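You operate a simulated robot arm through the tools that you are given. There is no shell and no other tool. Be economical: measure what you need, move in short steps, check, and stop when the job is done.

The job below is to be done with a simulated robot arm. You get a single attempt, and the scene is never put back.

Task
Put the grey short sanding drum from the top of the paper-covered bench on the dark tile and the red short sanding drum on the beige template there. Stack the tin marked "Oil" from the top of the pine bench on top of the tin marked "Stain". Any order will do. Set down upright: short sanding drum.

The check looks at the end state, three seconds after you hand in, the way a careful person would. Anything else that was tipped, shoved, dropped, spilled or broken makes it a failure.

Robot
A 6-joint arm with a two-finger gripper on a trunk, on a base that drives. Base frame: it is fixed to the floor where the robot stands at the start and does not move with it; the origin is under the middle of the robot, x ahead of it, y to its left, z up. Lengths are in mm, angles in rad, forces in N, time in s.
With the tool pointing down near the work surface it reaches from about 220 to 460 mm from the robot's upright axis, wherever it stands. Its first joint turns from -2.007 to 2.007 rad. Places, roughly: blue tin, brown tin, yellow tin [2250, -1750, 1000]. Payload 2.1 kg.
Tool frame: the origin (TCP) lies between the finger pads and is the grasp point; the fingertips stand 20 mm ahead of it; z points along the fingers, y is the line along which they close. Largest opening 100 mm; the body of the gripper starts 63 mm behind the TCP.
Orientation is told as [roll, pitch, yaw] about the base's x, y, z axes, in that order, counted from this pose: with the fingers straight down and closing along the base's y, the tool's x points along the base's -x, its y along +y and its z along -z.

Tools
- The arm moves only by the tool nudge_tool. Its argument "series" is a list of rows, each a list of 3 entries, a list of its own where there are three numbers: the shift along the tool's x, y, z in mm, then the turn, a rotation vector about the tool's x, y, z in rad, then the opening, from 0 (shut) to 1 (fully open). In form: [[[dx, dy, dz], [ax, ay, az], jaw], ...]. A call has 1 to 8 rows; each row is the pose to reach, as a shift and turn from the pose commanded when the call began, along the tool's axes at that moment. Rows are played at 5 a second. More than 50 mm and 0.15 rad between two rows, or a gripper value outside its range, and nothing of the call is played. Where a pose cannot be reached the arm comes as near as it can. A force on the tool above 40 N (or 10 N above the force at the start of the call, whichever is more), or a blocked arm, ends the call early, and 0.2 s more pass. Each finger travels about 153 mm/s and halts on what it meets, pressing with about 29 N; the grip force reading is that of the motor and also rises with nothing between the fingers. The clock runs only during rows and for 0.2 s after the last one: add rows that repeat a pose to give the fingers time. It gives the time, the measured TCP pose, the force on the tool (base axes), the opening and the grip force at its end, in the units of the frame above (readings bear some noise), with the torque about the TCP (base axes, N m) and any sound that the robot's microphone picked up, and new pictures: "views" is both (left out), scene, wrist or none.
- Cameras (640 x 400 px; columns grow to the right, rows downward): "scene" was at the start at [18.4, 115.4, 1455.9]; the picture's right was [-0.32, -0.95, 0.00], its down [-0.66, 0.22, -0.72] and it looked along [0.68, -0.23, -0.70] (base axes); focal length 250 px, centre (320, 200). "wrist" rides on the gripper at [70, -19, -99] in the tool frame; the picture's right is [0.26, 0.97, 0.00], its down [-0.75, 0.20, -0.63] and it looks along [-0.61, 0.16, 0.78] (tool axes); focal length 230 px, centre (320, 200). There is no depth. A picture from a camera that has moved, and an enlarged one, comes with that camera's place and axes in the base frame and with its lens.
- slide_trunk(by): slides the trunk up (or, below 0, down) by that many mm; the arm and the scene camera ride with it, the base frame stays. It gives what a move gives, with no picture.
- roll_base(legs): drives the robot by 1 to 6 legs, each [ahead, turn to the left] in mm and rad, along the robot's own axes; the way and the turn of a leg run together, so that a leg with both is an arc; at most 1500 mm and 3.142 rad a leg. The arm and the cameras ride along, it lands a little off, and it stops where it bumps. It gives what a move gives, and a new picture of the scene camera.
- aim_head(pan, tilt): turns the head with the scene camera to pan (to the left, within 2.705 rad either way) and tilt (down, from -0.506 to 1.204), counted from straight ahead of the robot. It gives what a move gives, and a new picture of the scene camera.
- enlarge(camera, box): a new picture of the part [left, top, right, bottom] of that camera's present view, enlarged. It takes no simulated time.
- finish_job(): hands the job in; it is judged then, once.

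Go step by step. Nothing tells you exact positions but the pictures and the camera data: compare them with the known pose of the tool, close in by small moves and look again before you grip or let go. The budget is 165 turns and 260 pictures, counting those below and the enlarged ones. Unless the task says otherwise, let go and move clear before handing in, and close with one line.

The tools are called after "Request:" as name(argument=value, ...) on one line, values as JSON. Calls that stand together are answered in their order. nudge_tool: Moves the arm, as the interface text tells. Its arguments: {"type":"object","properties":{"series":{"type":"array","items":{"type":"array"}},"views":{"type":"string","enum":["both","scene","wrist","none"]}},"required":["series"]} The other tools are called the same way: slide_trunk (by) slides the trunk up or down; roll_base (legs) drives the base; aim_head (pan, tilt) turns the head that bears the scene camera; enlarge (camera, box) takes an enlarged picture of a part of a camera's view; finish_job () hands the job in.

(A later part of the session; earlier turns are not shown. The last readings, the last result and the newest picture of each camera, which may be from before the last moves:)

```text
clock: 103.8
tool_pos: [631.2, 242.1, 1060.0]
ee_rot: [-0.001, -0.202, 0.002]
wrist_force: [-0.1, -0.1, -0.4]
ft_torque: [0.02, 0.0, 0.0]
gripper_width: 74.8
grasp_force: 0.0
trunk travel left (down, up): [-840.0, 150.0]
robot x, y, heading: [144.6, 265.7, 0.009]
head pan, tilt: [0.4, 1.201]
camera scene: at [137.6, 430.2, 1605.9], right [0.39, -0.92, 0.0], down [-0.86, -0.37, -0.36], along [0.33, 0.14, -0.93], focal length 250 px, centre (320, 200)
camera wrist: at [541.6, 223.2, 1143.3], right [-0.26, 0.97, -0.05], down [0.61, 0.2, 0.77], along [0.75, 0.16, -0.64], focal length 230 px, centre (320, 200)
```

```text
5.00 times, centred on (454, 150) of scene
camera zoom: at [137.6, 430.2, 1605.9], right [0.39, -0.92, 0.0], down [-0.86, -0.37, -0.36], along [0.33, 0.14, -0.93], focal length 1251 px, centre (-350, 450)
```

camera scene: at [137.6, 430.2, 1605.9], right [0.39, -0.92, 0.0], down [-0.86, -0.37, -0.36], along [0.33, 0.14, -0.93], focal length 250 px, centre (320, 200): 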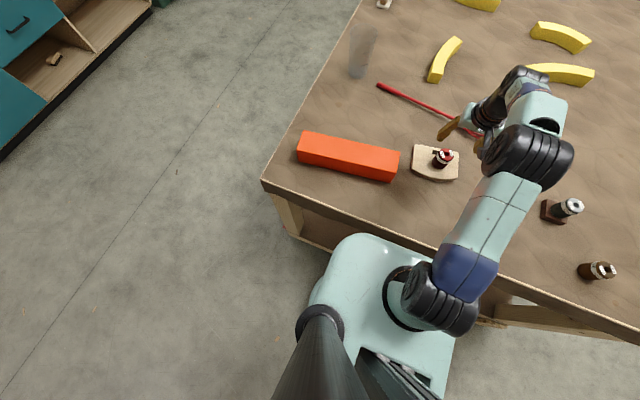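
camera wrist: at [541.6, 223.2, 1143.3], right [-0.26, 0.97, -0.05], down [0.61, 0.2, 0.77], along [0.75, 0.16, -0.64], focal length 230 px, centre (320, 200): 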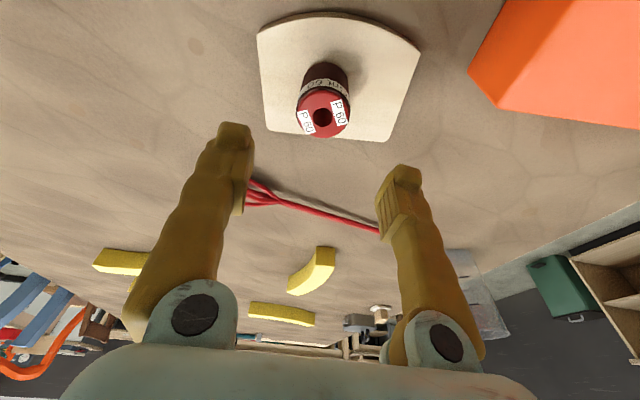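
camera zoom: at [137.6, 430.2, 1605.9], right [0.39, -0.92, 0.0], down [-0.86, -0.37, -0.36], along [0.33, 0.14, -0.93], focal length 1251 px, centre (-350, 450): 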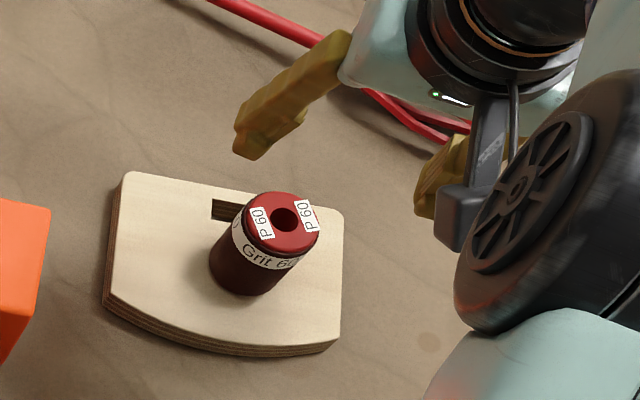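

Both drums are placed upright. I straighten and fold the arm, back away, and head to the pine bench around (2250,−1750).

Request:
nudge_tool(series=[[[20, 0, -35], [0, 0.08, 0], 0.75], [[50, 0, -65], [0, 0.14, 0], 0.75], [[90, 0, -85], [0, 0.2, 0], 0.75], [[130, 0, -90], [0, 0.2, 0], 0.75], [[170, 0, -95], [0, 0.2, 0], 0.75], [[190, 0, -100], [0, 0.2, 0], 0.75]], views="none")

Request:
roll_base(legs=[[-300, 0], [0, -1.57], [1150, 0]])

Request:
aim_head(pan=0.7, tilt=0.45)

```text
clock: 105.2
tool_pos: [424.6, 242.0, 1120.6]
ee_rot: [-0.001, -0.004, 0.005]
wrist_force: [-0.6, 0.4, 1.4]
ft_torque: [-0.02, 0.0, 0.01]
gripper_width: 74.8
grasp_force: 0.1
trunk travel left (down, up): [-840.0, 150.0]
robot x, y, heading: [144.0, 271.3, 0.006]
head pan, tilt: [0.4, 1.201]
```

```text
clock: 116.4
tool_pos: [-156.1, -1140.0, 1120.5]
ee_rot: [-0.002, -0.002, -1.557]
wrist_force: [-0.6, 0.5, -0.2]
ft_torque: [0.02, 0.0, -0.04]
gripper_width: 74.9
grasp_force: 0.1
trunk travel left (down, up): [-840.0, 150.0]
robot x, y, heading: [-137.9, -864.9, -1.557]
head pan, tilt: [0.4, 1.201]
camera scene: at [28.9, -850.0, 1605.9], right [-0.92, -0.4, 0.0], down [-0.38, 0.85, -0.36], along [0.15, -0.33, -0.93], focal length 250 px, centre (320, 200)
```

scene: 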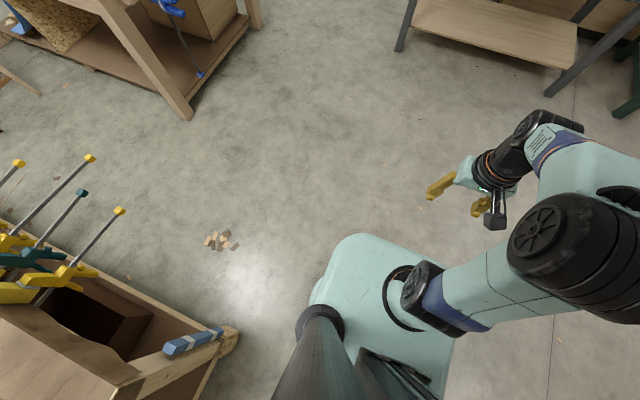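

```text
clock: 117.5
tool_pos: [-156.3, -1141.0, 1119.1]
ee_rot: [-0.002, -0.001, -1.558]
wrist_force: [-1.3, 0.8, -1.0]
ft_torque: [-0.03, -0.02, 0.03]
gripper_width: 75.1
grasp_force: 0.0
trunk travel left (down, up): [-840.0, 150.0]
robot x, y, heading: [-133.6, -862.9, -1.557]
head pan, tilt: [0.7, 0.45]
camera scene: at [66.6, -868.8, 1664.0], right [-0.76, -0.65, 0.0], down [-0.29, 0.33, -0.9], along [0.59, -0.68, -0.44], focal length 250 px, centre (320, 200)
```

scene: 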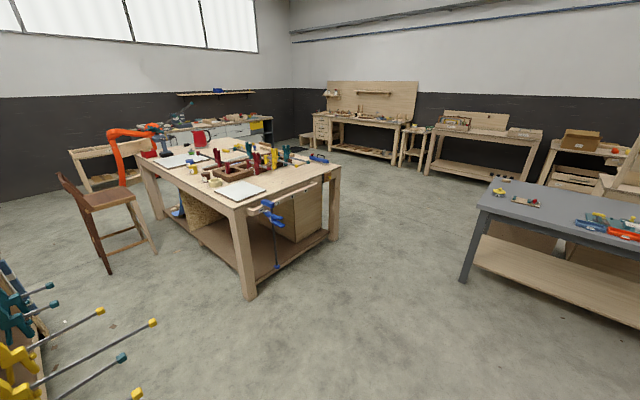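

Request:
enlarge(camera="scene", box=[120, 120, 360, 270])

```text
2.67 times, centred on (240, 195) of scene
camera zoom: at [66.6, -868.8, 1664.0], right [-0.76, -0.65, 0.0], down [-0.29, 0.33, -0.9], along [0.59, -0.68, -0.44], focal length 667 px, centre (533, 213)
```

zoom: 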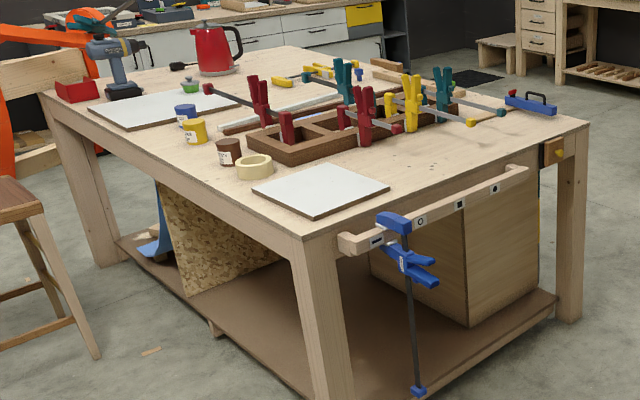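

The tins stand near the pine bench's long edge that faces me (edge y≈−1590). I drive into the corridor between the benches.

Request:
roll_base(legs=[[390, 0], [0, 1.557], [1450, 0]])

Request:
aim_head(pan=-0.6, tilt=0.7)

```text
clock: 130.5
tool_pos: [1590.0, -1224.8, 1121.0]
ee_rot: [-0.002, -0.003, 0.038]
wrist_force: [-0.2, 0.8, 0.3]
ft_torque: [0.0, -0.01, 0.0]
gripper_width: 75.2
grasp_force: 0.0
trunk travel left (down, up): [-840.0, 150.0]
robot x, y, heading: [1312.3, -1212.8, 0.035]
head pan, tilt: [0.7, 0.45]
camera scene: at [1314.7, -1007.6, 1664.1], right [0.67, -0.74, 0.0], down [-0.32, -0.29, -0.9], along [0.67, 0.61, -0.44], focal length 250 px, centre (320, 200)
```

scene: 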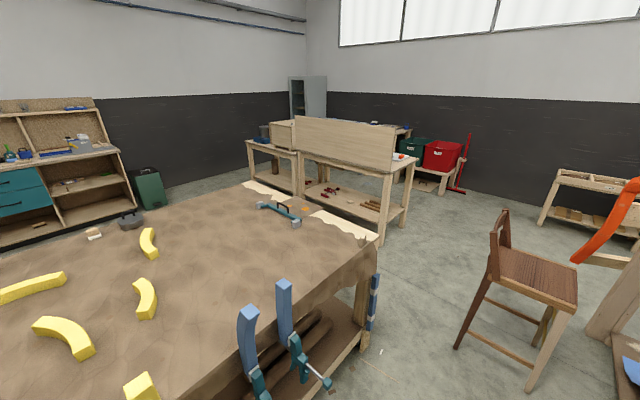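

```text
clock: 132.0
tool_pos: [1590.4, -1225.5, 1119.5]
ee_rot: [-0.003, 0.0, 0.037]
wrist_force: [0.4, 0.2, -0.3]
ft_torque: [0.01, 0.0, 0.04]
gripper_width: 74.9
grasp_force: 0.2
trunk travel left (down, up): [-840.0, 150.0]
robot x, y, heading: [1316.7, -1210.2, 0.039]
head pan, tilt: [-0.6, 0.7]
camera scene: at [1319.1, -1114.6, 1641.9], right [-0.53, -0.85, 0.0], down [-0.55, 0.34, -0.77], along [0.65, -0.41, -0.64], focal length 250 px, centre (320, 200)
```

scene: 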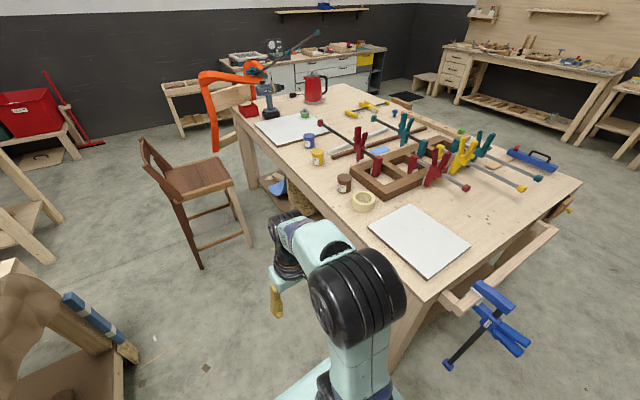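

I see brown, yellow and blue tins, and a chair at x≥2770. Zooming for labels.

Request:
enlarge(camera="scene", box=[280, 120, 400, 220])

Request:
roll_base(legs=[[750, 0], [0, -1.6]])

Request:
aim_head(pan=0.0, tilt=0.8)

```text
4.00 times, centred on (340, 170) of scene
camera zoom: at [1319.1, -1114.6, 1641.9], right [-0.53, -0.85, 0.0], down [-0.55, 0.34, -0.77], along [0.65, -0.41, -0.64], focal length 1001 px, centre (240, 320)
```

zoom: 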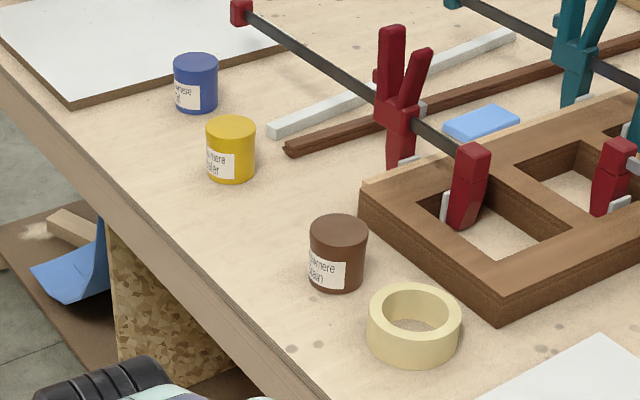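

```text
clock: 139.9
tool_pos: [2014.5, -1462.9, 1120.1]
ee_rot: [-0.002, -0.001, -1.583]
wrist_force: [-0.7, 0.2, 0.4]
ft_torque: [0.01, -0.01, -0.02]
gripper_width: 75.0
grasp_force: 0.2
trunk travel left (down, up): [-840.0, 150.0]
robot x, y, heading: [2045.3, -1185.8, -1.582]
head pan, tilt: [-0.6, 0.7]
camera scene: at [2136.5, -1193.4, 1641.9], right [-0.82, 0.57, 0.0], down [0.37, 0.53, -0.77], along [-0.44, -0.63, -0.64], focal length 250 px, centre (320, 200)
```

scene: 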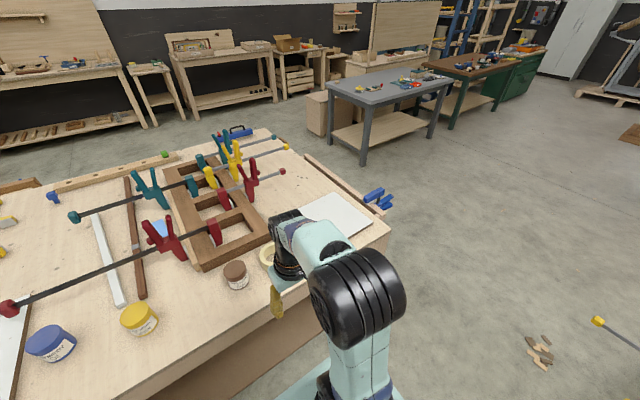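

```text
clock: 140.9
tool_pos: [2015.4, -1461.6, 1120.4]
ee_rot: [0.0, -0.002, -1.583]
wrist_force: [0.0, 0.2, 0.2]
ft_torque: [-0.03, 0.01, 0.01]
gripper_width: 75.3
grasp_force: 0.0
trunk travel left (down, up): [-840.0, 150.0]
robot x, y, heading: [2043.2, -1185.3, -1.582]
head pan, tilt: [0.0, 0.799]
camera scene: at [2184.2, -1204.5, 1633.7], right [-1.0, 0.01, 0.0], down [0.01, 0.72, -0.7], along [-0.01, -0.7, -0.72], focal length 250 px, centre (320, 200)
```

scene: 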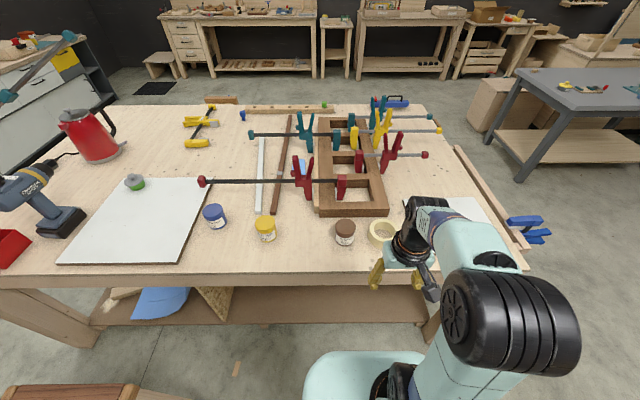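

Request:
enlarge(camera="scene", box=[190, 190, 290, 252])

Request:
enlarge(camera="scene", box=[300, 200, 400, 262])

```text
6.40 times, centred on (240, 221) of scene
camera zoom: at [2184.2, -1204.5, 1633.7], right [-1.0, 0.01, 0.0], down [0.01, 0.72, -0.7], along [-0.01, -0.7, -0.72], focal length 1601 px, centre (832, 66)
```

zoom: 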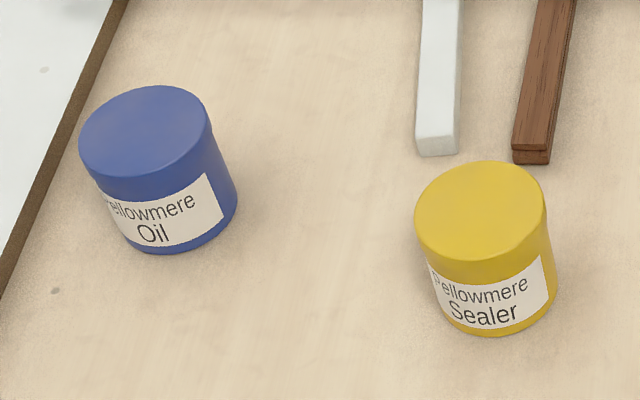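

```text
6.40 times, centred on (350, 231) of scene
camera zoom: at [2184.2, -1204.5, 1633.7], right [-1.0, 0.01, 0.0], down [0.01, 0.72, -0.7], along [-0.01, -0.7, -0.72], focal length 1601 px, centre (128, 2)
```

zoom: 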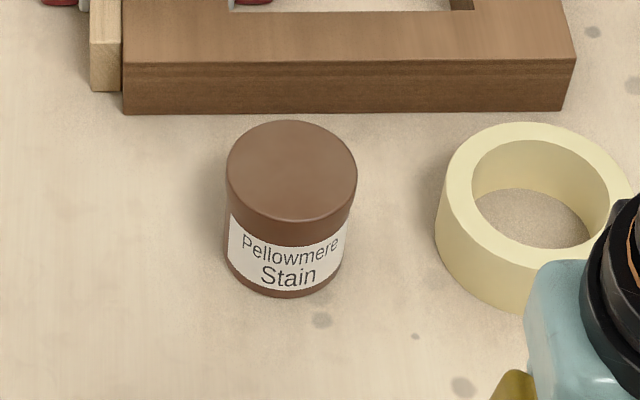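

Blue is Oil at about (2570,−1820), brown is Stain at about (2086,−1750). I drive to a stand near x≈2445 to pick the Oil tin, keeping off the chair.

Request:
roll_base(legs=[[0, 1.28], [415, 0], [0, -1.27]])

Request:
aim_head(pan=0.3, tilt=1.1)

```text
clock: 149.8
tool_pos: [2419.6, -1578.0, 1121.3]
ee_rot: [-0.001, -0.003, -1.557]
wrist_force: [0.0, 0.7, 0.1]
ft_torque: [0.02, 0.02, 0.03]
gripper_width: 74.8
grasp_force: 0.0
trunk travel left (down, up): [-840.0, 150.0]
robot x, y, heading: [2442.2, -1299.4, -1.562]
head pan, tilt: [0.0, 0.799]
camera scene: at [2584.2, -1317.7, 1633.7], right [-1.0, -0.01, 0.0], down [-0.01, 0.72, -0.7], along [0.01, -0.7, -0.72], focal length 250 px, centre (320, 200)
```

scene: 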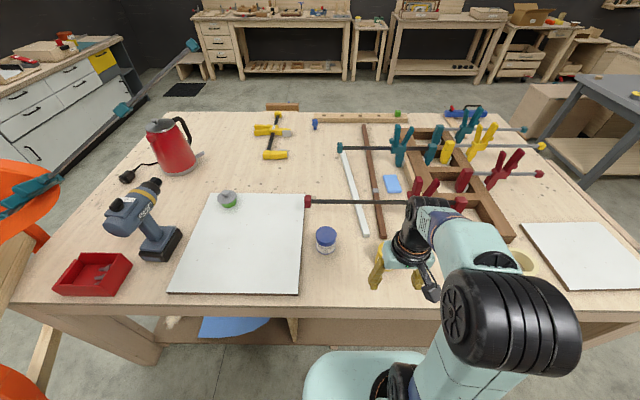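

```text
clock: 150.6
tool_pos: [2420.5, -1578.9, 1120.7]
ee_rot: [-0.001, -0.003, -1.559]
wrist_force: [-0.2, -0.6, -1.1]
ft_torque: [-0.01, 0.01, 0.01]
gripper_width: 75.0
grasp_force: 0.0
trunk travel left (down, up): [-840.0, 150.0]
robot x, y, heading: [2440.0, -1300.1, -1.563]
head pan, tilt: [0.3, 1.1]
camera scene: at [2602.4, -1297.2, 1612.0], right [-0.95, -0.31, 0.0], down [-0.27, 0.85, -0.45], along [0.14, -0.43, -0.89], focal length 250 px, centre (320, 200)
```

scene: 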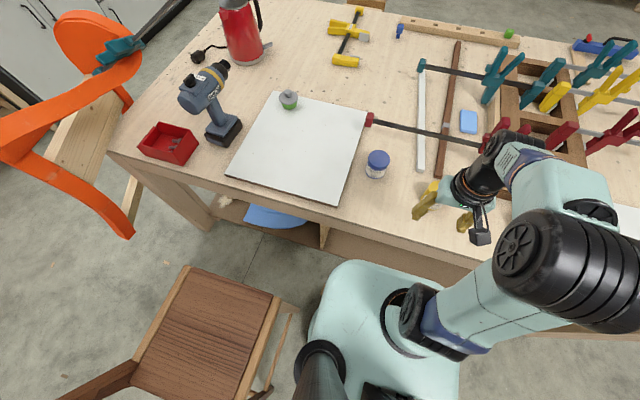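

Blue is near (2572,−1825). I advance 65 mm and raise view with the wrist camera over the tin.

Request:
roll_base(legs=[[65, 0]])

Request:
nudge_tool(series=[[[-25, 30, 0], [0, 0, 0], 1], [[-55, 65, 0], [0, 0, 0], 1], [[-85, 100, 10], [0, 0, 0], 1], [[-100, 130, 20], [0, 0, 0], 1], [[-100, 130, 20], [0, 0, 0], 1]], views="both")

```text
clock: 151.6
tool_pos: [2420.6, -1632.0, 1124.4]
ee_rot: [-0.002, -0.017, -1.561]
wrist_force: [0.2, 0.5, -0.3]
ft_torque: [0.0, 0.05, 0.01]
gripper_width: 75.1
grasp_force: 0.2
trunk travel left (down, up): [-840.0, 150.0]
robot x, y, heading: [2445.0, -1365.4, -1.561]
head pan, tilt: [0.3, 1.1]
camera scene: at [2603.5, -1348.7, 1611.9], right [-0.95, -0.31, 0.0], down [-0.27, 0.84, -0.46], along [0.14, -0.44, -0.89], focal length 250 px, centre (320, 200)
```

scene: 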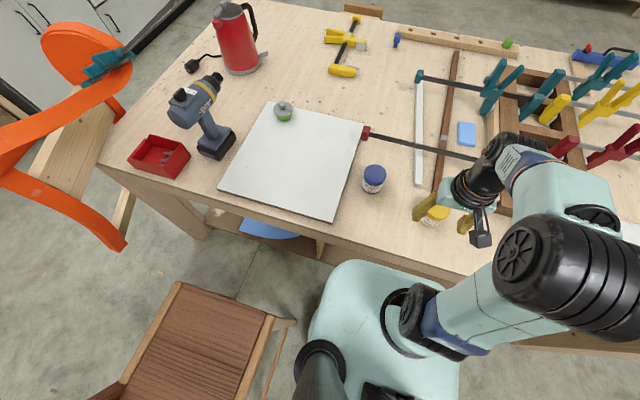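

```text
clock: 152.8
tool_pos: [2552.7, -1736.9, 1101.9]
ee_rot: [-0.002, -0.008, -1.561]
wrist_force: [0.1, 0.6, 0.5]
ft_torque: [0.02, -0.03, 0.01]
gripper_width: 99.8
grasp_force: 0.0
trunk travel left (down, up): [-840.0, 150.0]
robot x, y, heading: [2443.5, -1366.7, -1.558]
head pan, tilt: [0.3, 1.1]
camera scene: at [2602.7, -1360.6, 1612.0], right [-0.95, -0.31, 0.0], down [-0.27, 0.85, -0.46], along [0.14, -0.43, -0.89], focal length 250 px, centre (320, 200)
camera wrist: at [2532.6, -1666.5, 1199.8], right [0.96, 0.27, 0.0], down [0.21, -0.74, 0.64], along [0.17, -0.61, -0.77], focal length 230 px, centre (320, 200)
```

scene: 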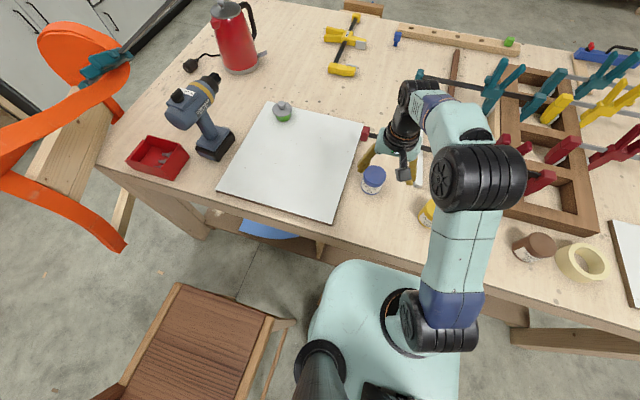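
wrist: 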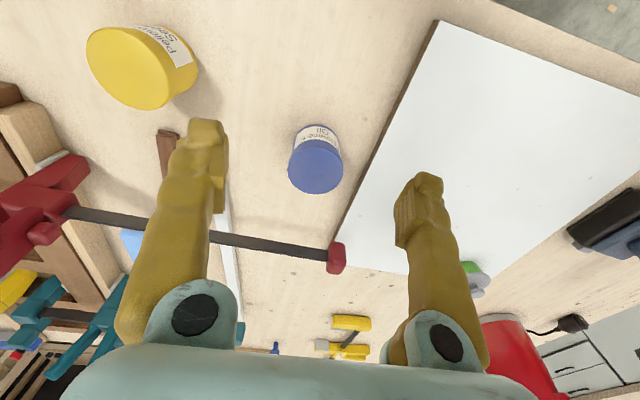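

Triangulating gives the blue top at about (2574,−1850,895), so this bench is lower (~830). I advance 25 mm, lower the trunk 80 mm, and tilt toward the tin.

Request:
roll_base(legs=[[25, 0]])

Request:
slide_trunk(by=-80)

Request:
nudge_tool(series=[[[-20, 8, 10], [0, -0.1, 0], 1], [[-40, 15, 20], [0, -0.2, 0], 1], [[-55, 20, 25], [0, -0.2, 0], 1], [[-55, 20, 25], [0, -0.2, 0], 1]], views="both")

```text
clock: 153.6
tool_pos: [2553.2, -1757.9, 1103.5]
ee_rot: [-0.003, -0.012, -1.561]
wrist_force: [0.6, 1.8, 0.3]
ft_torque: [-0.09, -0.04, 0.0]
gripper_width: 100.1
grasp_force: 0.0
trunk travel left (down, up): [-840.0, 150.0]
robot x, y, heading: [2441.3, -1390.6, -1.561]
head pan, tilt: [0.3, 1.1]
camera scene: at [2603.5, -1379.9, 1611.9], right [-0.95, -0.31, 0.0], down [-0.27, 0.85, -0.46], along [0.14, -0.44, -0.89], focal length 250 px, centre (320, 200)
```

scene: 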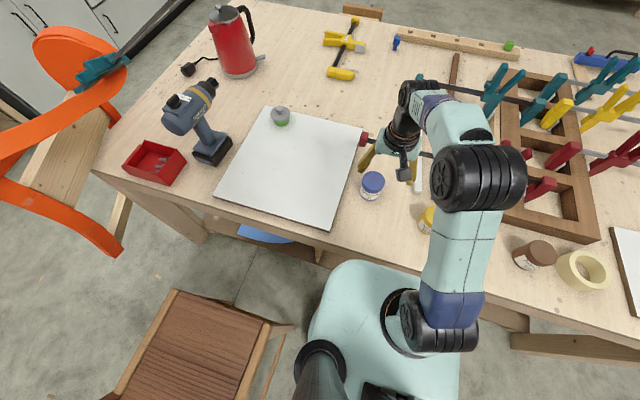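

```text
clock: 154.8
tool_pos: [2553.1, -1763.5, 1020.2]
ee_rot: [-0.002, -0.007, -1.561]
wrist_force: [0.0, -0.6, 0.2]
ft_torque: [0.03, 0.01, 0.0]
gripper_width: 99.9
grasp_force: 0.0
trunk travel left (down, up): [-760.0, 230.0]
robot x, y, heading: [2440.4, -1395.5, -1.561]
head pan, tilt: [0.3, 1.1]
```

```text
clock: 155.8
tool_pos: [2572.9, -1818.0, 996.5]
ee_rot: [-0.003, -0.207, -1.561]
wrist_force: [0.6, -0.9, -0.4]
ft_torque: [0.0, 0.02, 0.09]
gripper_width: 100.1
grasp_force: 0.2
trunk travel left (down, up): [-760.0, 230.0]
robot x, y, heading: [2448.2, -1392.0, -1.56]
head pan, tilt: [0.3, 1.1]
camera scene: at [2603.7, -1387.2, 1531.9], right [-0.95, -0.31, 0.0], down [-0.27, 0.85, -0.45], along [0.14, -0.43, -0.89], focal length 250 px, centre (320, 200)
camera wrist: at [2552.9, -1729.2, 1079.2], right [0.96, 0.26, -0.05], down [0.21, -0.6, 0.77], along [0.17, -0.75, -0.64], focal length 230 px, centre (320, 200)
```

scene: 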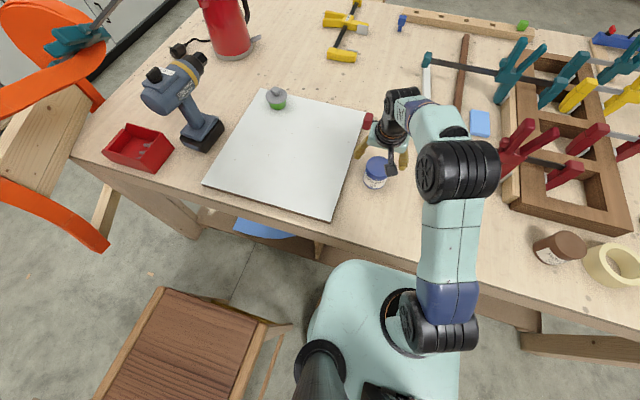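
wrist: 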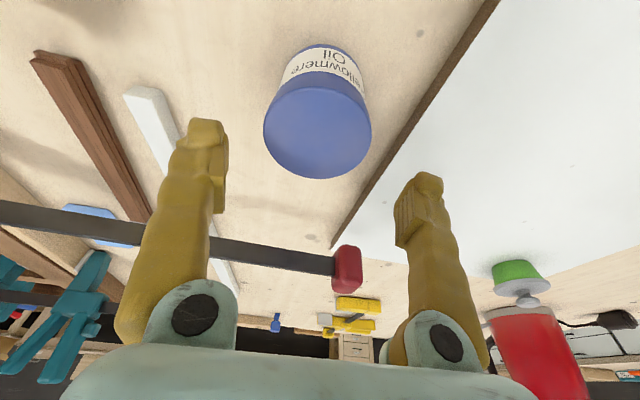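

Using apparent sizes, the tin's top is really at about (2566,−1811,952), 67 mm wide. No tilt needed; I straighten the tool above it.

Request:
nudge_tool(series=[[[3, -3, -1], [0, 0.1, 0], 1], [[7, -6, -1.4], [0, 0.205, 0], 1], [[7, -6, -1.4], [0, 0.205, 0], 1]], views="wrist")

```text
clock: 156.6
tool_pos: [2567.5, -1811.3, 996.9]
ee_rot: [-0.002, 0.0, -1.56]
wrist_force: [-0.7, -0.2, 0.5]
ft_torque: [0.0, 0.03, 0.0]
gripper_width: 99.8
grasp_force: 0.0
trunk travel left (down, up): [-760.0, 230.0]
robot x, y, heading: [2444.8, -1388.1, -1.559]
head pan, tilt: [0.3, 1.1]
camera wrist: at [2547.5, -1741.2, 1095.3], right [0.96, 0.27, 0.0], down [0.21, -0.75, 0.63], along [0.17, -0.61, -0.78], focal length 230 px, centre (320, 200)
```

wrist: 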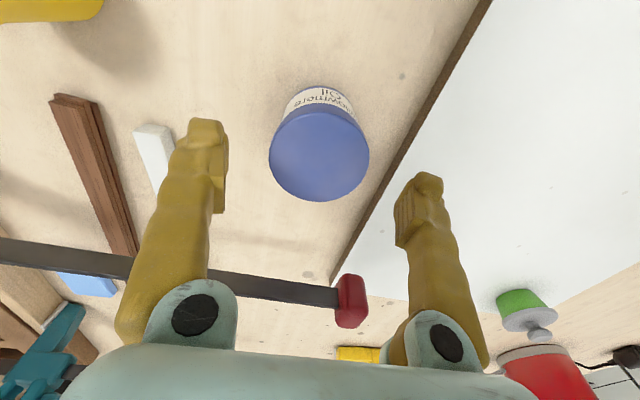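

Well aligned. Descending around the tin.

Request:
nudge_tool(series=[[[0, -0.5, 25], [0, 0, 0], 1], [[0, -0.5, 50], [0, 0, 0], 1], [[0, -0.5, 70], [0, 0, 0], 1], [[0, -0.5, 70], [0, 0, 0], 1]], views="both")

Request:
enlarge(camera="scene", box=[320, 110, 448, 210])

```text
clock: 157.6
tool_pos: [2565.5, -1812.2, 925.2]
ee_rot: [-0.001, -0.002, -1.56]
wrist_force: [-0.1, -1.0, -0.7]
ft_torque: [-0.03, 0.02, -0.01]
gripper_width: 99.8
grasp_force: 0.1
trunk travel left (down, up): [-760.0, 230.0]
robot x, y, heading: [2445.4, -1389.7, -1.558]
head pan, tilt: [0.3, 1.1]
camera scene: at [2603.7, -1387.6, 1531.9], right [-0.95, -0.31, 0.0], down [-0.27, 0.85, -0.45], along [0.14, -0.43, -0.89], focal length 250 px, centre (320, 200)
camera wrist: at [2546.5, -1741.6, 1024.4], right [0.96, 0.27, 0.0], down [0.21, -0.75, 0.63], along [0.17, -0.61, -0.78], focal length 230 px, centre (320, 200)
```

scene: 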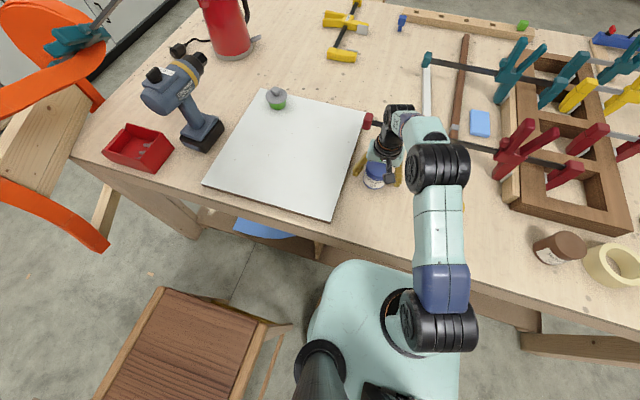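
wrist: 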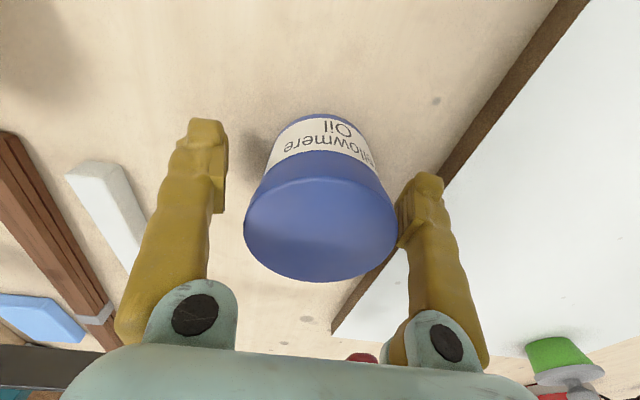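

```text
4.00 times, centred on (384, 160) of scene
camera zoom: at [2603.7, -1387.6, 1531.9], right [-0.95, -0.31, 0.0], down [-0.27, 0.85, -0.45], along [0.14, -0.43, -0.89], focal length 1001 px, centre (64, 360)
```

zoom: 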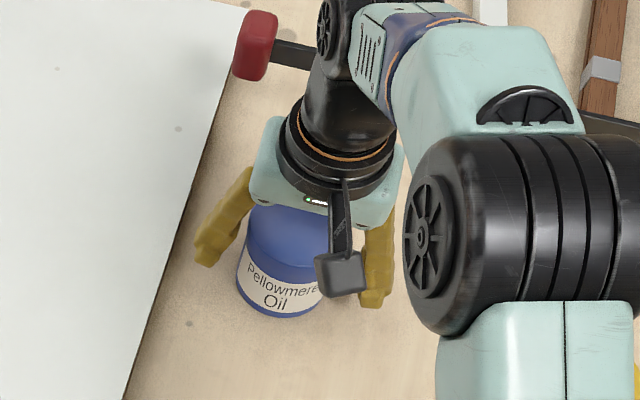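

Centered with the tin between the fingers; tips ~13 mm above the bench. Closing.

Request:
nudge_tool(series=[[[0, 0, 0], [0, 0, 0], 0.8], [[0, 0, 0], [0, 0, 0], 0.65], [[0, 0, 0], [0, 0, 0], 0.55], [[0, 0, 0], [0, 0, 0], 0.5], [[0, 0, 0], [0, 0, 0], 0.5]], views="none")

Request:
nudge_tool(series=[[[0, 0, -30], [0, 0, 0], 0.5], [[0, 0, -60], [0, 0, 0], 0.5], [[0, 0, -60], [0, 0, 0], 0.5]], views="wrist")

```text
clock: 158.8
tool_pos: [2566.3, -1811.7, 927.4]
ee_rot: [-0.001, 0.0, -1.56]
wrist_force: [0.2, -0.2, 0.4]
ft_torque: [0.0, -0.02, -0.02]
gripper_width: 75.1
grasp_force: 29.3
trunk travel left (down, up): [-760.0, 230.0]
robot x, y, heading: [2445.6, -1390.4, -1.561]
head pan, tilt: [0.3, 1.1]
```

```text
clock: 159.6
tool_pos: [2567.6, -1811.6, 987.8]
ee_rot: [0.0, 0.0, -1.56]
wrist_force: [0.5, -0.3, -1.1]
ft_torque: [0.01, 0.0, 0.0]
gripper_width: 75.1
grasp_force: 29.1
trunk travel left (down, up): [-760.0, 230.0]
robot x, y, heading: [2441.9, -1389.0, -1.558]
head pan, tilt: [0.3, 1.1]
camera wrist: at [2547.3, -1742.3, 1085.9], right [0.96, 0.27, 0.0], down [0.21, -0.75, 0.63], along [0.17, -0.61, -0.78], focal length 230 px, centre (320, 200)
```

wrist: 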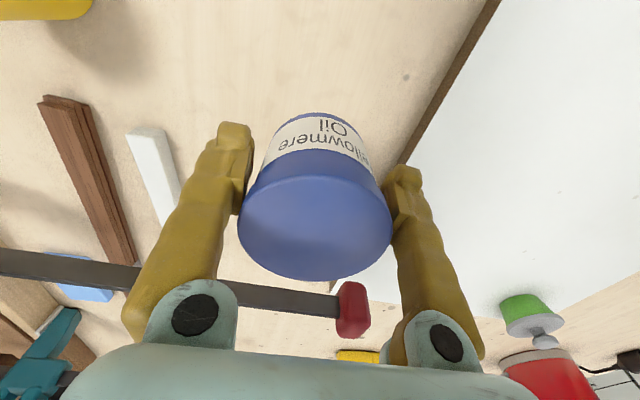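

The tin is held (75 mm). I retract it high and reposition the base in a zigzag that stays off the chair and bench.

Request:
nudge_tool(series=[[[5, -5, -40], [0, 0, 0], 0.5], [[30, -30, -65], [0, 0, 0], 0.5], [[60, -55, -80], [0, 0, 0], 0.5], [[90, -80, -87], [0, 0, 0], 0.5], [[120, -105, -87], [0, 0, 0], 0.5], [[120, -105, -87], [0, 0, 0], 0.5]], views="none")

Request:
roll_base(legs=[[-60, 0], [0, 0.36], [-150, 0], [0, -1.36], [240, 0], [0, 1.0]])

Request:
aim_head(pan=0.2, tilt=0.95)

```text
clock: 161.0
tool_pos: [2460.3, -1694.4, 1072.2]
ee_rot: [-0.002, 0.001, -1.559]
wrist_force: [1.1, 0.4, -2.2]
ft_torque: [0.04, 0.01, 0.01]
gripper_width: 74.9
grasp_force: 29.4
trunk travel left (down, up): [-760.0, 230.0]
robot x, y, heading: [2448.6, -1392.4, -1.56]
head pan, tilt: [0.3, 1.1]
```

```text
clock: 171.3
tool_pos: [2201.1, -1627.9, 1072.0]
ee_rot: [-0.001, -0.002, -1.571]
wrist_force: [0.0, 0.2, -1.9]
ft_torque: [0.02, -0.04, -0.04]
gripper_width: 75.1
grasp_force: 29.0
trunk travel left (down, up): [-760.0, 230.0]
robot x, y, heading: [2189.5, -1321.4, -1.572]
head pan, tilt: [0.3, 1.1]
camera scene: at [2348.1, -1324.3, 1531.9], right [-0.96, -0.3, 0.0], down [-0.26, 0.85, -0.45], along [0.13, -0.43, -0.89], focal length 250 px, centre (320, 200)
```

scene: 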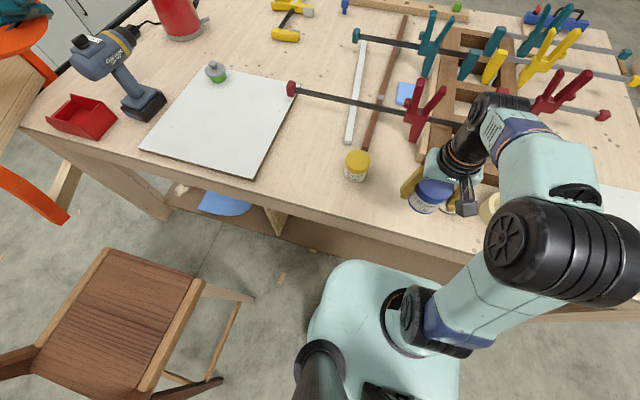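

```text
clock: 172.0
tool_pos: [2201.3, -1629.6, 1071.7]
ee_rot: [-0.003, -0.001, -1.572]
wrist_force: [0.3, 0.3, -2.4]
ft_torque: [0.02, 0.02, 0.0]
gripper_width: 74.9
grasp_force: 28.7
trunk travel left (down, up): [-760.0, 230.0]
robot x, y, heading: [2191.1, -1325.9, -1.572]
head pan, tilt: [0.201, 0.949]
camera scene: at [2344.1, -1335.2, 1542.1], right [-0.98, -0.2, 0.0], down [-0.16, 0.8, -0.58], along [0.12, -0.57, -0.81], focal length 250 px, centre (320, 200)
```

scene: 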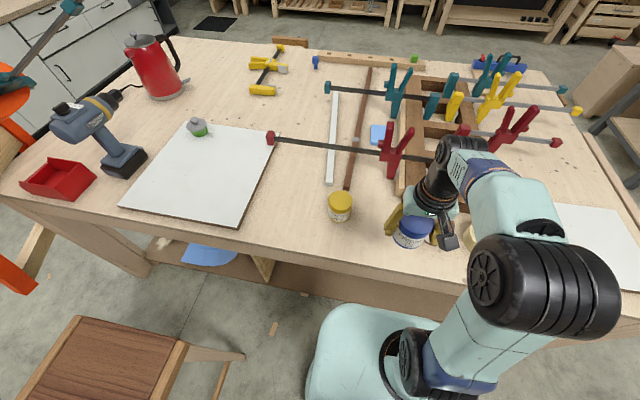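

I advance 50 mm and view the Stain tin from beside it with the wrist camera.

Request:
roll_base(legs=[[50, 0]])

Request:
nudge_tool(series=[[[-10, 15, 0], [0, 0, 0], 0.5], [[-15, 20, 0], [0, 0, 0], 0.5], [[-15, 20, 0], [0, 0, 0], 0.5]], views="both")

```text
clock: 172.9
tool_pos: [2201.9, -1671.2, 1075.8]
ee_rot: [-0.002, -0.008, -1.57]
wrist_force: [-0.4, 0.8, -1.1]
ft_torque: [-0.06, 0.02, 0.03]
gripper_width: 75.1
grasp_force: 28.7
trunk travel left (down, up): [-760.0, 230.0]
robot x, y, heading: [2188.3, -1377.6, -1.57]
head pan, tilt: [0.201, 0.949]
camera scene: at [2344.1, -1373.8, 1542.3], right [-0.98, -0.2, 0.0], down [-0.16, 0.79, -0.59], along [0.12, -0.58, -0.81], focal length 250 px, centre (320, 200)
```

scene: 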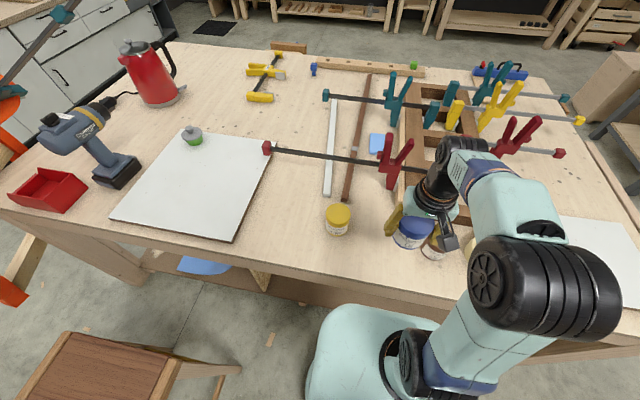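

```text
clock: 173.7
tool_pos: [2222.0, -1693.6, 1071.9]
ee_rot: [-0.002, 0.001, -1.571]
wrist_force: [0.0, -0.1, -2.1]
ft_torque: [0.05, -0.01, -0.01]
gripper_width: 74.9
grasp_force: 29.1
trunk travel left (down, up): [-760.0, 230.0]
robot x, y, heading: [2186.5, -1377.7, -1.568]
head pan, tilt: [0.201, 0.949]
camera scene: at [2343.9, -1386.4, 1542.1], right [-0.98, -0.2, 0.0], down [-0.16, 0.8, -0.58], along [0.12, -0.57, -0.81], focal length 250 px, centre (320, 200)
camera wrist: at [2202.6, -1623.9, 1171.3], right [0.97, 0.26, 0.0], down [0.2, -0.75, 0.63], along [0.16, -0.61, -0.78], focal length 230 px, centre (320, 200)
```

scene: 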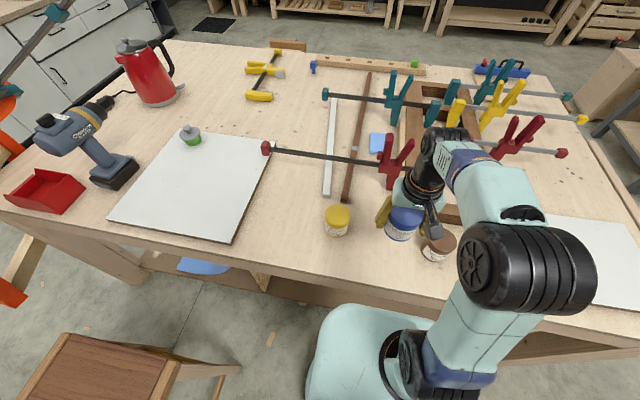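
wrist: 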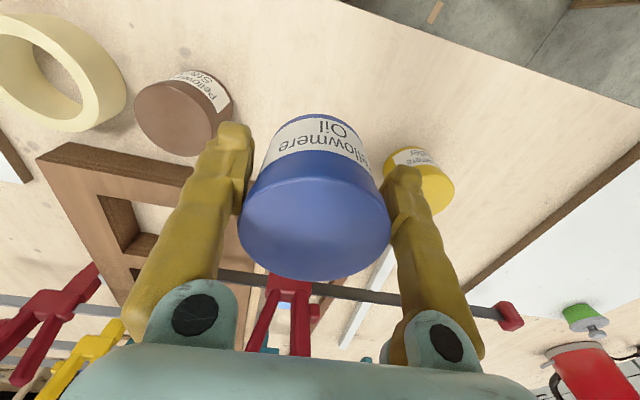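

Request:
enlarge(camera="wrist", box=[110, 50, 270, 175])

Request:
enlarge(camera="scene", box=[370, 190, 490, 280])

```text
3.20 times, centred on (190, 112) of wrist
camera zoom: at [2202.6, -1623.9, 1171.3], right [0.97, 0.26, 0.0], down [0.2, -0.75, 0.63], along [0.16, -0.61, -0.78], focal length 736 px, centre (736, 480)
```

zoom: 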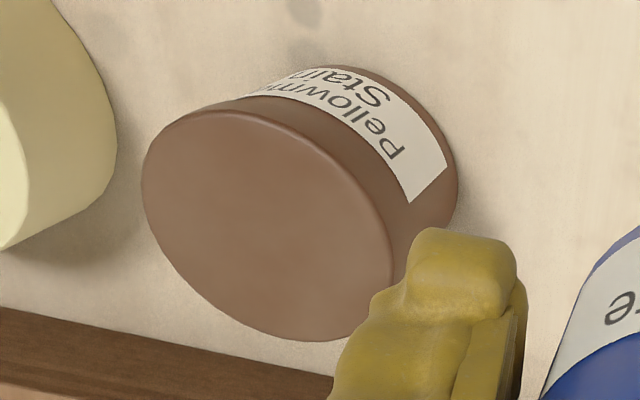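

```text
4.44 times, centred on (430, 235) of scene
camera zoom: at [2343.9, -1386.4, 1542.1], right [-0.98, -0.2, 0.0], down [-0.16, 0.8, -0.58], along [0.12, -0.57, -0.81], focal length 1112 px, centre (-169, 44)
```

zoom: 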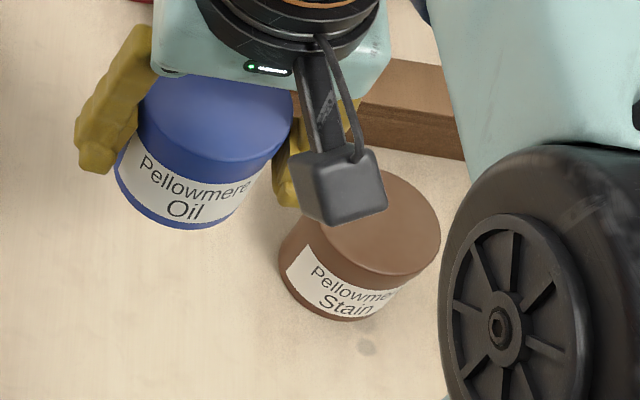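

Stain's top is near (2087,−1738,951). I bring the Oil tin above it, still high, and compare edges.

Request:
nudge_tool(series=[[[-10, -40, 0], [0, 0, 0], 0.5], [[-20, -80, 0], [0, 0, 0], 0.5], [[-32, -115, 0], [0, 0, 0], 0.5], [[-38, -133, 10], [0, 0, 0], 0.5], [[-38, -133, 25], [0, 0, 0], 0.5], [[-38, -133, 25], [0, 0, 0], 0.5]], views="both")

Request:
enlarge(camera="scene", box=[390, 190, 510, 280])

Request:
enlarge(camera="wrist", box=[200, 40, 440, 190])

```text
clock: 175.1
tool_pos: [2086.0, -1731.0, 1047.9]
ee_rot: [-0.002, -0.002, -1.571]
wrist_force: [-0.2, -0.3, -1.7]
ft_torque: [0.02, 0.02, -0.01]
gripper_width: 74.7
grasp_force: 28.7
trunk travel left (down, up): [-760.0, 230.0]
robot x, y, heading: [2187.1, -1376.0, -1.57]
head pan, tilt: [0.201, 0.949]
camera scene: at [2343.8, -1385.1, 1542.2], right [-0.98, -0.2, 0.0], down [-0.16, 0.8, -0.58], along [0.12, -0.57, -0.81], focal length 250 px, centre (320, 200)
camera wrist: at [2067.0, -1660.8, 1146.3], right [0.97, 0.26, 0.0], down [0.2, -0.75, 0.63], along [0.16, -0.61, -0.78], focal length 230 px, centre (320, 200)
```

scene: 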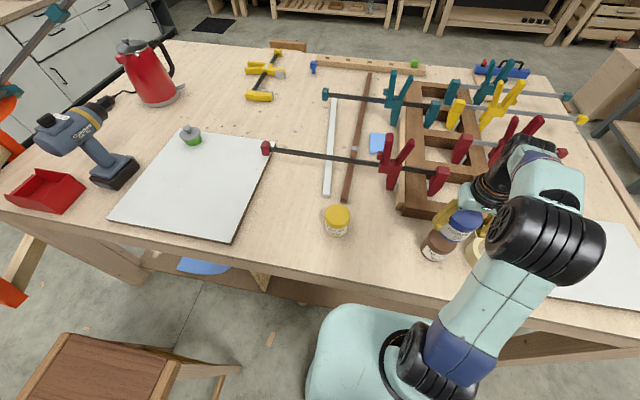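
wrist: 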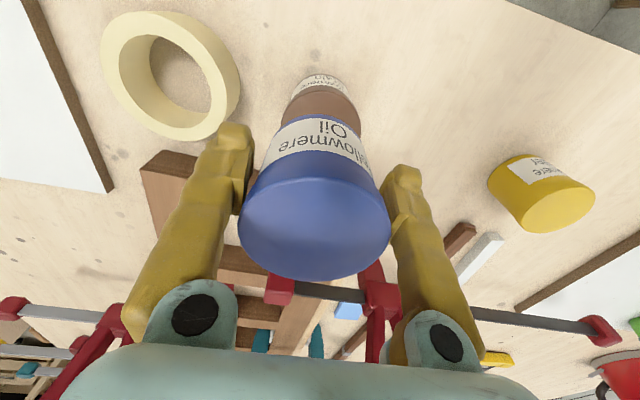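

```text
4.44 times, centred on (450, 235) of scene
camera zoom: at [2343.8, -1385.1, 1542.2], right [-0.98, -0.2, 0.0], down [-0.16, 0.8, -0.58], along [0.12, -0.57, -0.81], focal length 1112 px, centre (-258, 44)
```

zoom: 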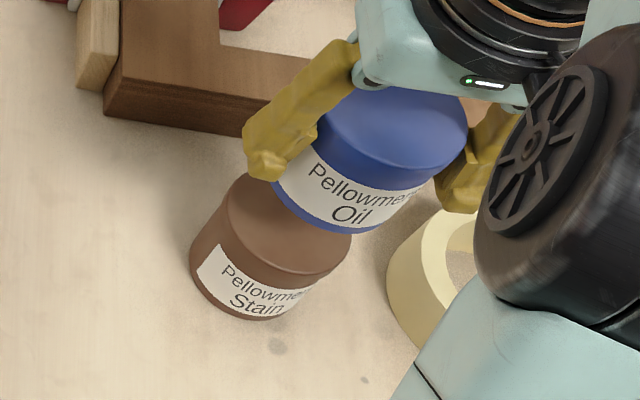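

```text
2.67 times, centred on (320, 115) of wrist
camera zoom: at [2067.0, -1660.8, 1146.3], right [0.97, 0.26, 0.0], down [0.2, -0.75, 0.63], along [0.16, -0.61, -0.78], focal length 614 px, centre (320, 427)
```

zoom: 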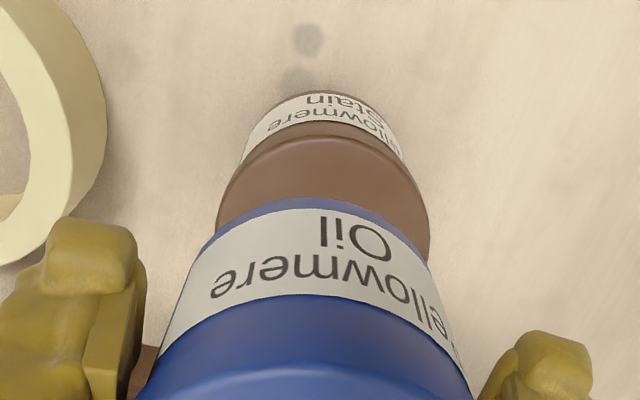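

Almost aligned; I shift about 4.5 mm in x and 2.5 mm farther, and lower to leave a small gap for a check.

Request:
nudge_tool(series=[[[-2.5, 4.5, 10], [0, 0, 0], 0.5], [[-2.5, 4.5, 25], [0, 0, 0], 0.5], [[-2.5, 4.5, 38], [0, 0, 0], 0.5], [[-2.5, 4.5, 38], [0, 0, 0], 0.5]], views="wrist")

Request:
enlarge(camera="scene", box=[390, 190, 510, 280])

Request:
enlarge(camera="wrist", box=[200, 40, 440, 190])

```text
clock: 176.1
tool_pos: [2091.9, -1733.3, 1010.6]
ee_rot: [-0.002, 0.0, -1.57]
wrist_force: [0.0, 0.0, -2.5]
ft_torque: [0.0, -0.01, -0.02]
gripper_width: 74.7
grasp_force: 28.9
trunk travel left (down, up): [-760.0, 230.0]
robot x, y, heading: [2187.7, -1375.5, -1.57]
head pan, tilt: [0.201, 0.949]
camera wrist: at [2072.8, -1662.4, 1108.8], right [0.97, 0.26, 0.0], down [0.2, -0.75, 0.63], along [0.16, -0.61, -0.78], focal length 230 px, centre (320, 200)
```

wrist: 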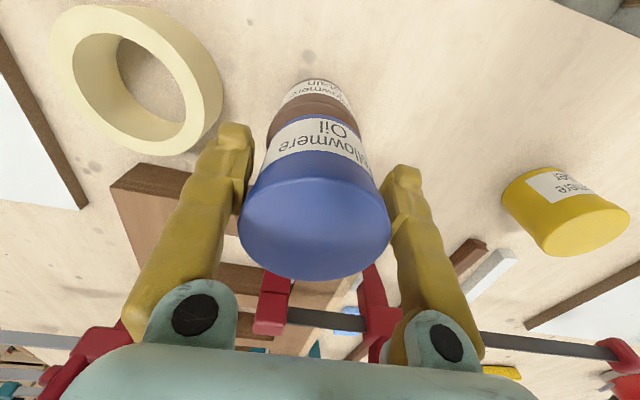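

```text
4.44 times, centred on (450, 235) of scene
camera zoom: at [2344.0, -1385.1, 1542.1], right [-0.98, -0.2, 0.0], down [-0.16, 0.8, -0.58], along [0.12, -0.57, -0.81], focal length 1112 px, centre (-258, 44)
```

zoom: 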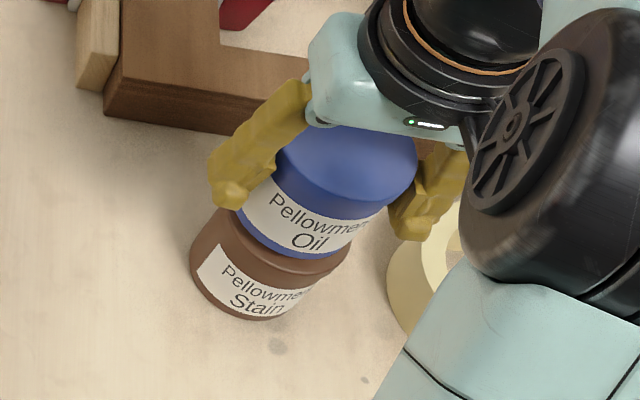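

```text
2.67 times, centred on (320, 115) of wrist
camera zoom: at [2072.8, -1662.4, 1108.8], right [0.97, 0.26, 0.0], down [0.2, -0.75, 0.63], along [0.16, -0.61, -0.78], focal length 614 px, centre (320, 427)
```

zoom: 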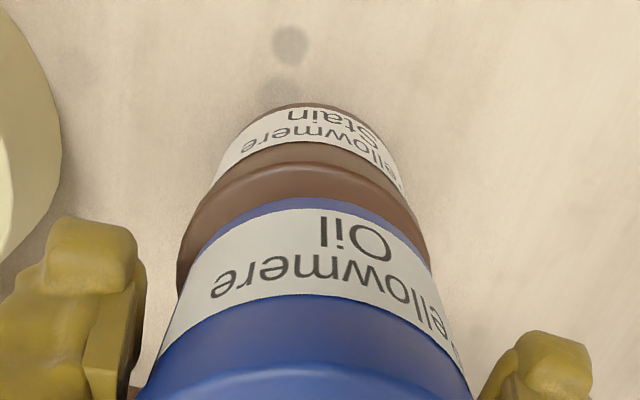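

Blue sits slightly too far back (≈4 mm) and 1 mm in x. I correct and lower slowly until contact.

Request:
nudge_tool(series=[[[4, -1, 0], [0, 0, 0], 0.5], [[4, -1, 3], [0, 0, 0], 0.5], [[4, -1, 6], [0, 0, 0], 0.5], [[4, -1, 6], [0, 0, 0], 0.5]], views="wrist")

Request:
enlarge(camera="scene", box=[390, 190, 510, 280])

Request:
enlarge(camera="wrist", box=[200, 40, 440, 190])

```text
clock: 177.1
tool_pos: [2092.1, -1729.3, 1004.1]
ee_rot: [-0.002, -0.002, -1.571]
wrist_force: [-0.2, 0.1, -1.9]
ft_torque: [0.0, -0.03, 0.03]
gripper_width: 74.6
grasp_force: 29.4
trunk travel left (down, up): [-760.0, 230.0]
robot x, y, heading: [2188.9, -1375.1, -1.566]
head pan, tilt: [0.201, 0.949]
camera wrist: at [2072.2, -1659.1, 1102.6], right [0.97, 0.26, 0.0], down [0.2, -0.75, 0.63], along [0.16, -0.61, -0.78], focal length 230 px, centre (320, 200)
```

wrist: 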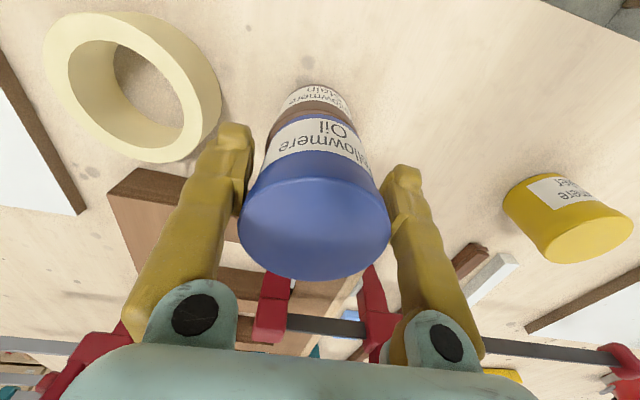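

```text
4.44 times, centred on (450, 235) of scene
camera zoom: at [2343.9, -1385.0, 1542.1], right [-0.98, -0.2, 0.0], down [-0.16, 0.8, -0.58], along [0.12, -0.57, -0.81], focal length 1112 px, centre (-258, 44)
```

zoom: 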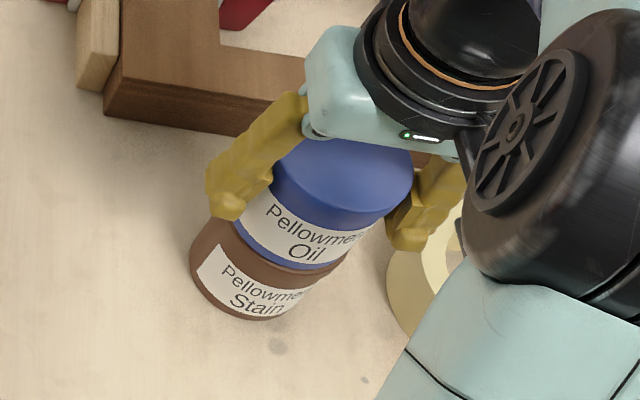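

```text
2.67 times, centred on (320, 115) of wrist
camera zoom: at [2072.2, -1659.1, 1102.6], right [0.97, 0.26, 0.0], down [0.2, -0.75, 0.63], along [0.16, -0.61, -0.78], focal length 614 px, centre (320, 427)
```

zoom: 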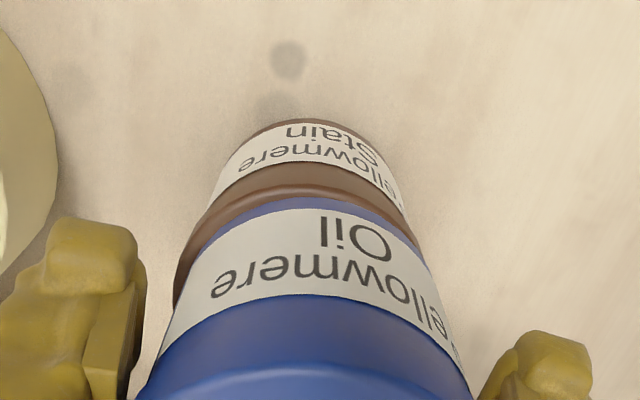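

Within about 2 mm now. Final trim and slow lowering to contact.

Request:
nudge_tool(series=[[[2, -1.8, 0], [0, 0, 0], 0.5], [[2, -1.8, 2], [0, 0, 0], 0.5], [[2, -1.8, 3], [0, 0, 0], 0.5], [[2, -1.8, 3], [0, 0, 0], 0.5]], views="none")

Request:
nudge_tool(series=[[[0, 0, 1], [0, 0, 0], 0.5], [[0, 0, 2], [0, 0, 0], 0.5], [[0, 0, 2], [0, 0, 0], 0.5]], views="none")

```text
clock: 178.1
tool_pos: [2090.1, -1727.6, 1002.1]
ee_rot: [-0.003, -0.006, -1.572]
wrist_force: [0.3, -3.1, 10.9]
ft_torque: [-0.13, -0.04, -0.02]
gripper_width: 74.7
grasp_force: 28.8
trunk travel left (down, up): [-760.0, 230.0]
robot x, y, heading: [2189.7, -1377.8, -1.572]
head pan, tilt: [0.201, 0.949]
```

```text
clock: 178.9
tool_pos: [2091.3, -1727.3, 1002.2]
ee_rot: [-0.005, -0.014, -1.571]
wrist_force: [1.2, 2.1, 19.1]
ft_torque: [0.36, -0.27, 0.01]
gripper_width: 74.4
grasp_force: 28.6
trunk travel left (down, up): [-760.0, 230.0]
robot x, y, heading: [2190.8, -1373.1, -1.567]
head pan, tilt: [0.201, 0.949]
stopped in row 3: the force on the tool passed its limit at 42 N (the readings are from after the stop); the commanded pose is now the measured one
```

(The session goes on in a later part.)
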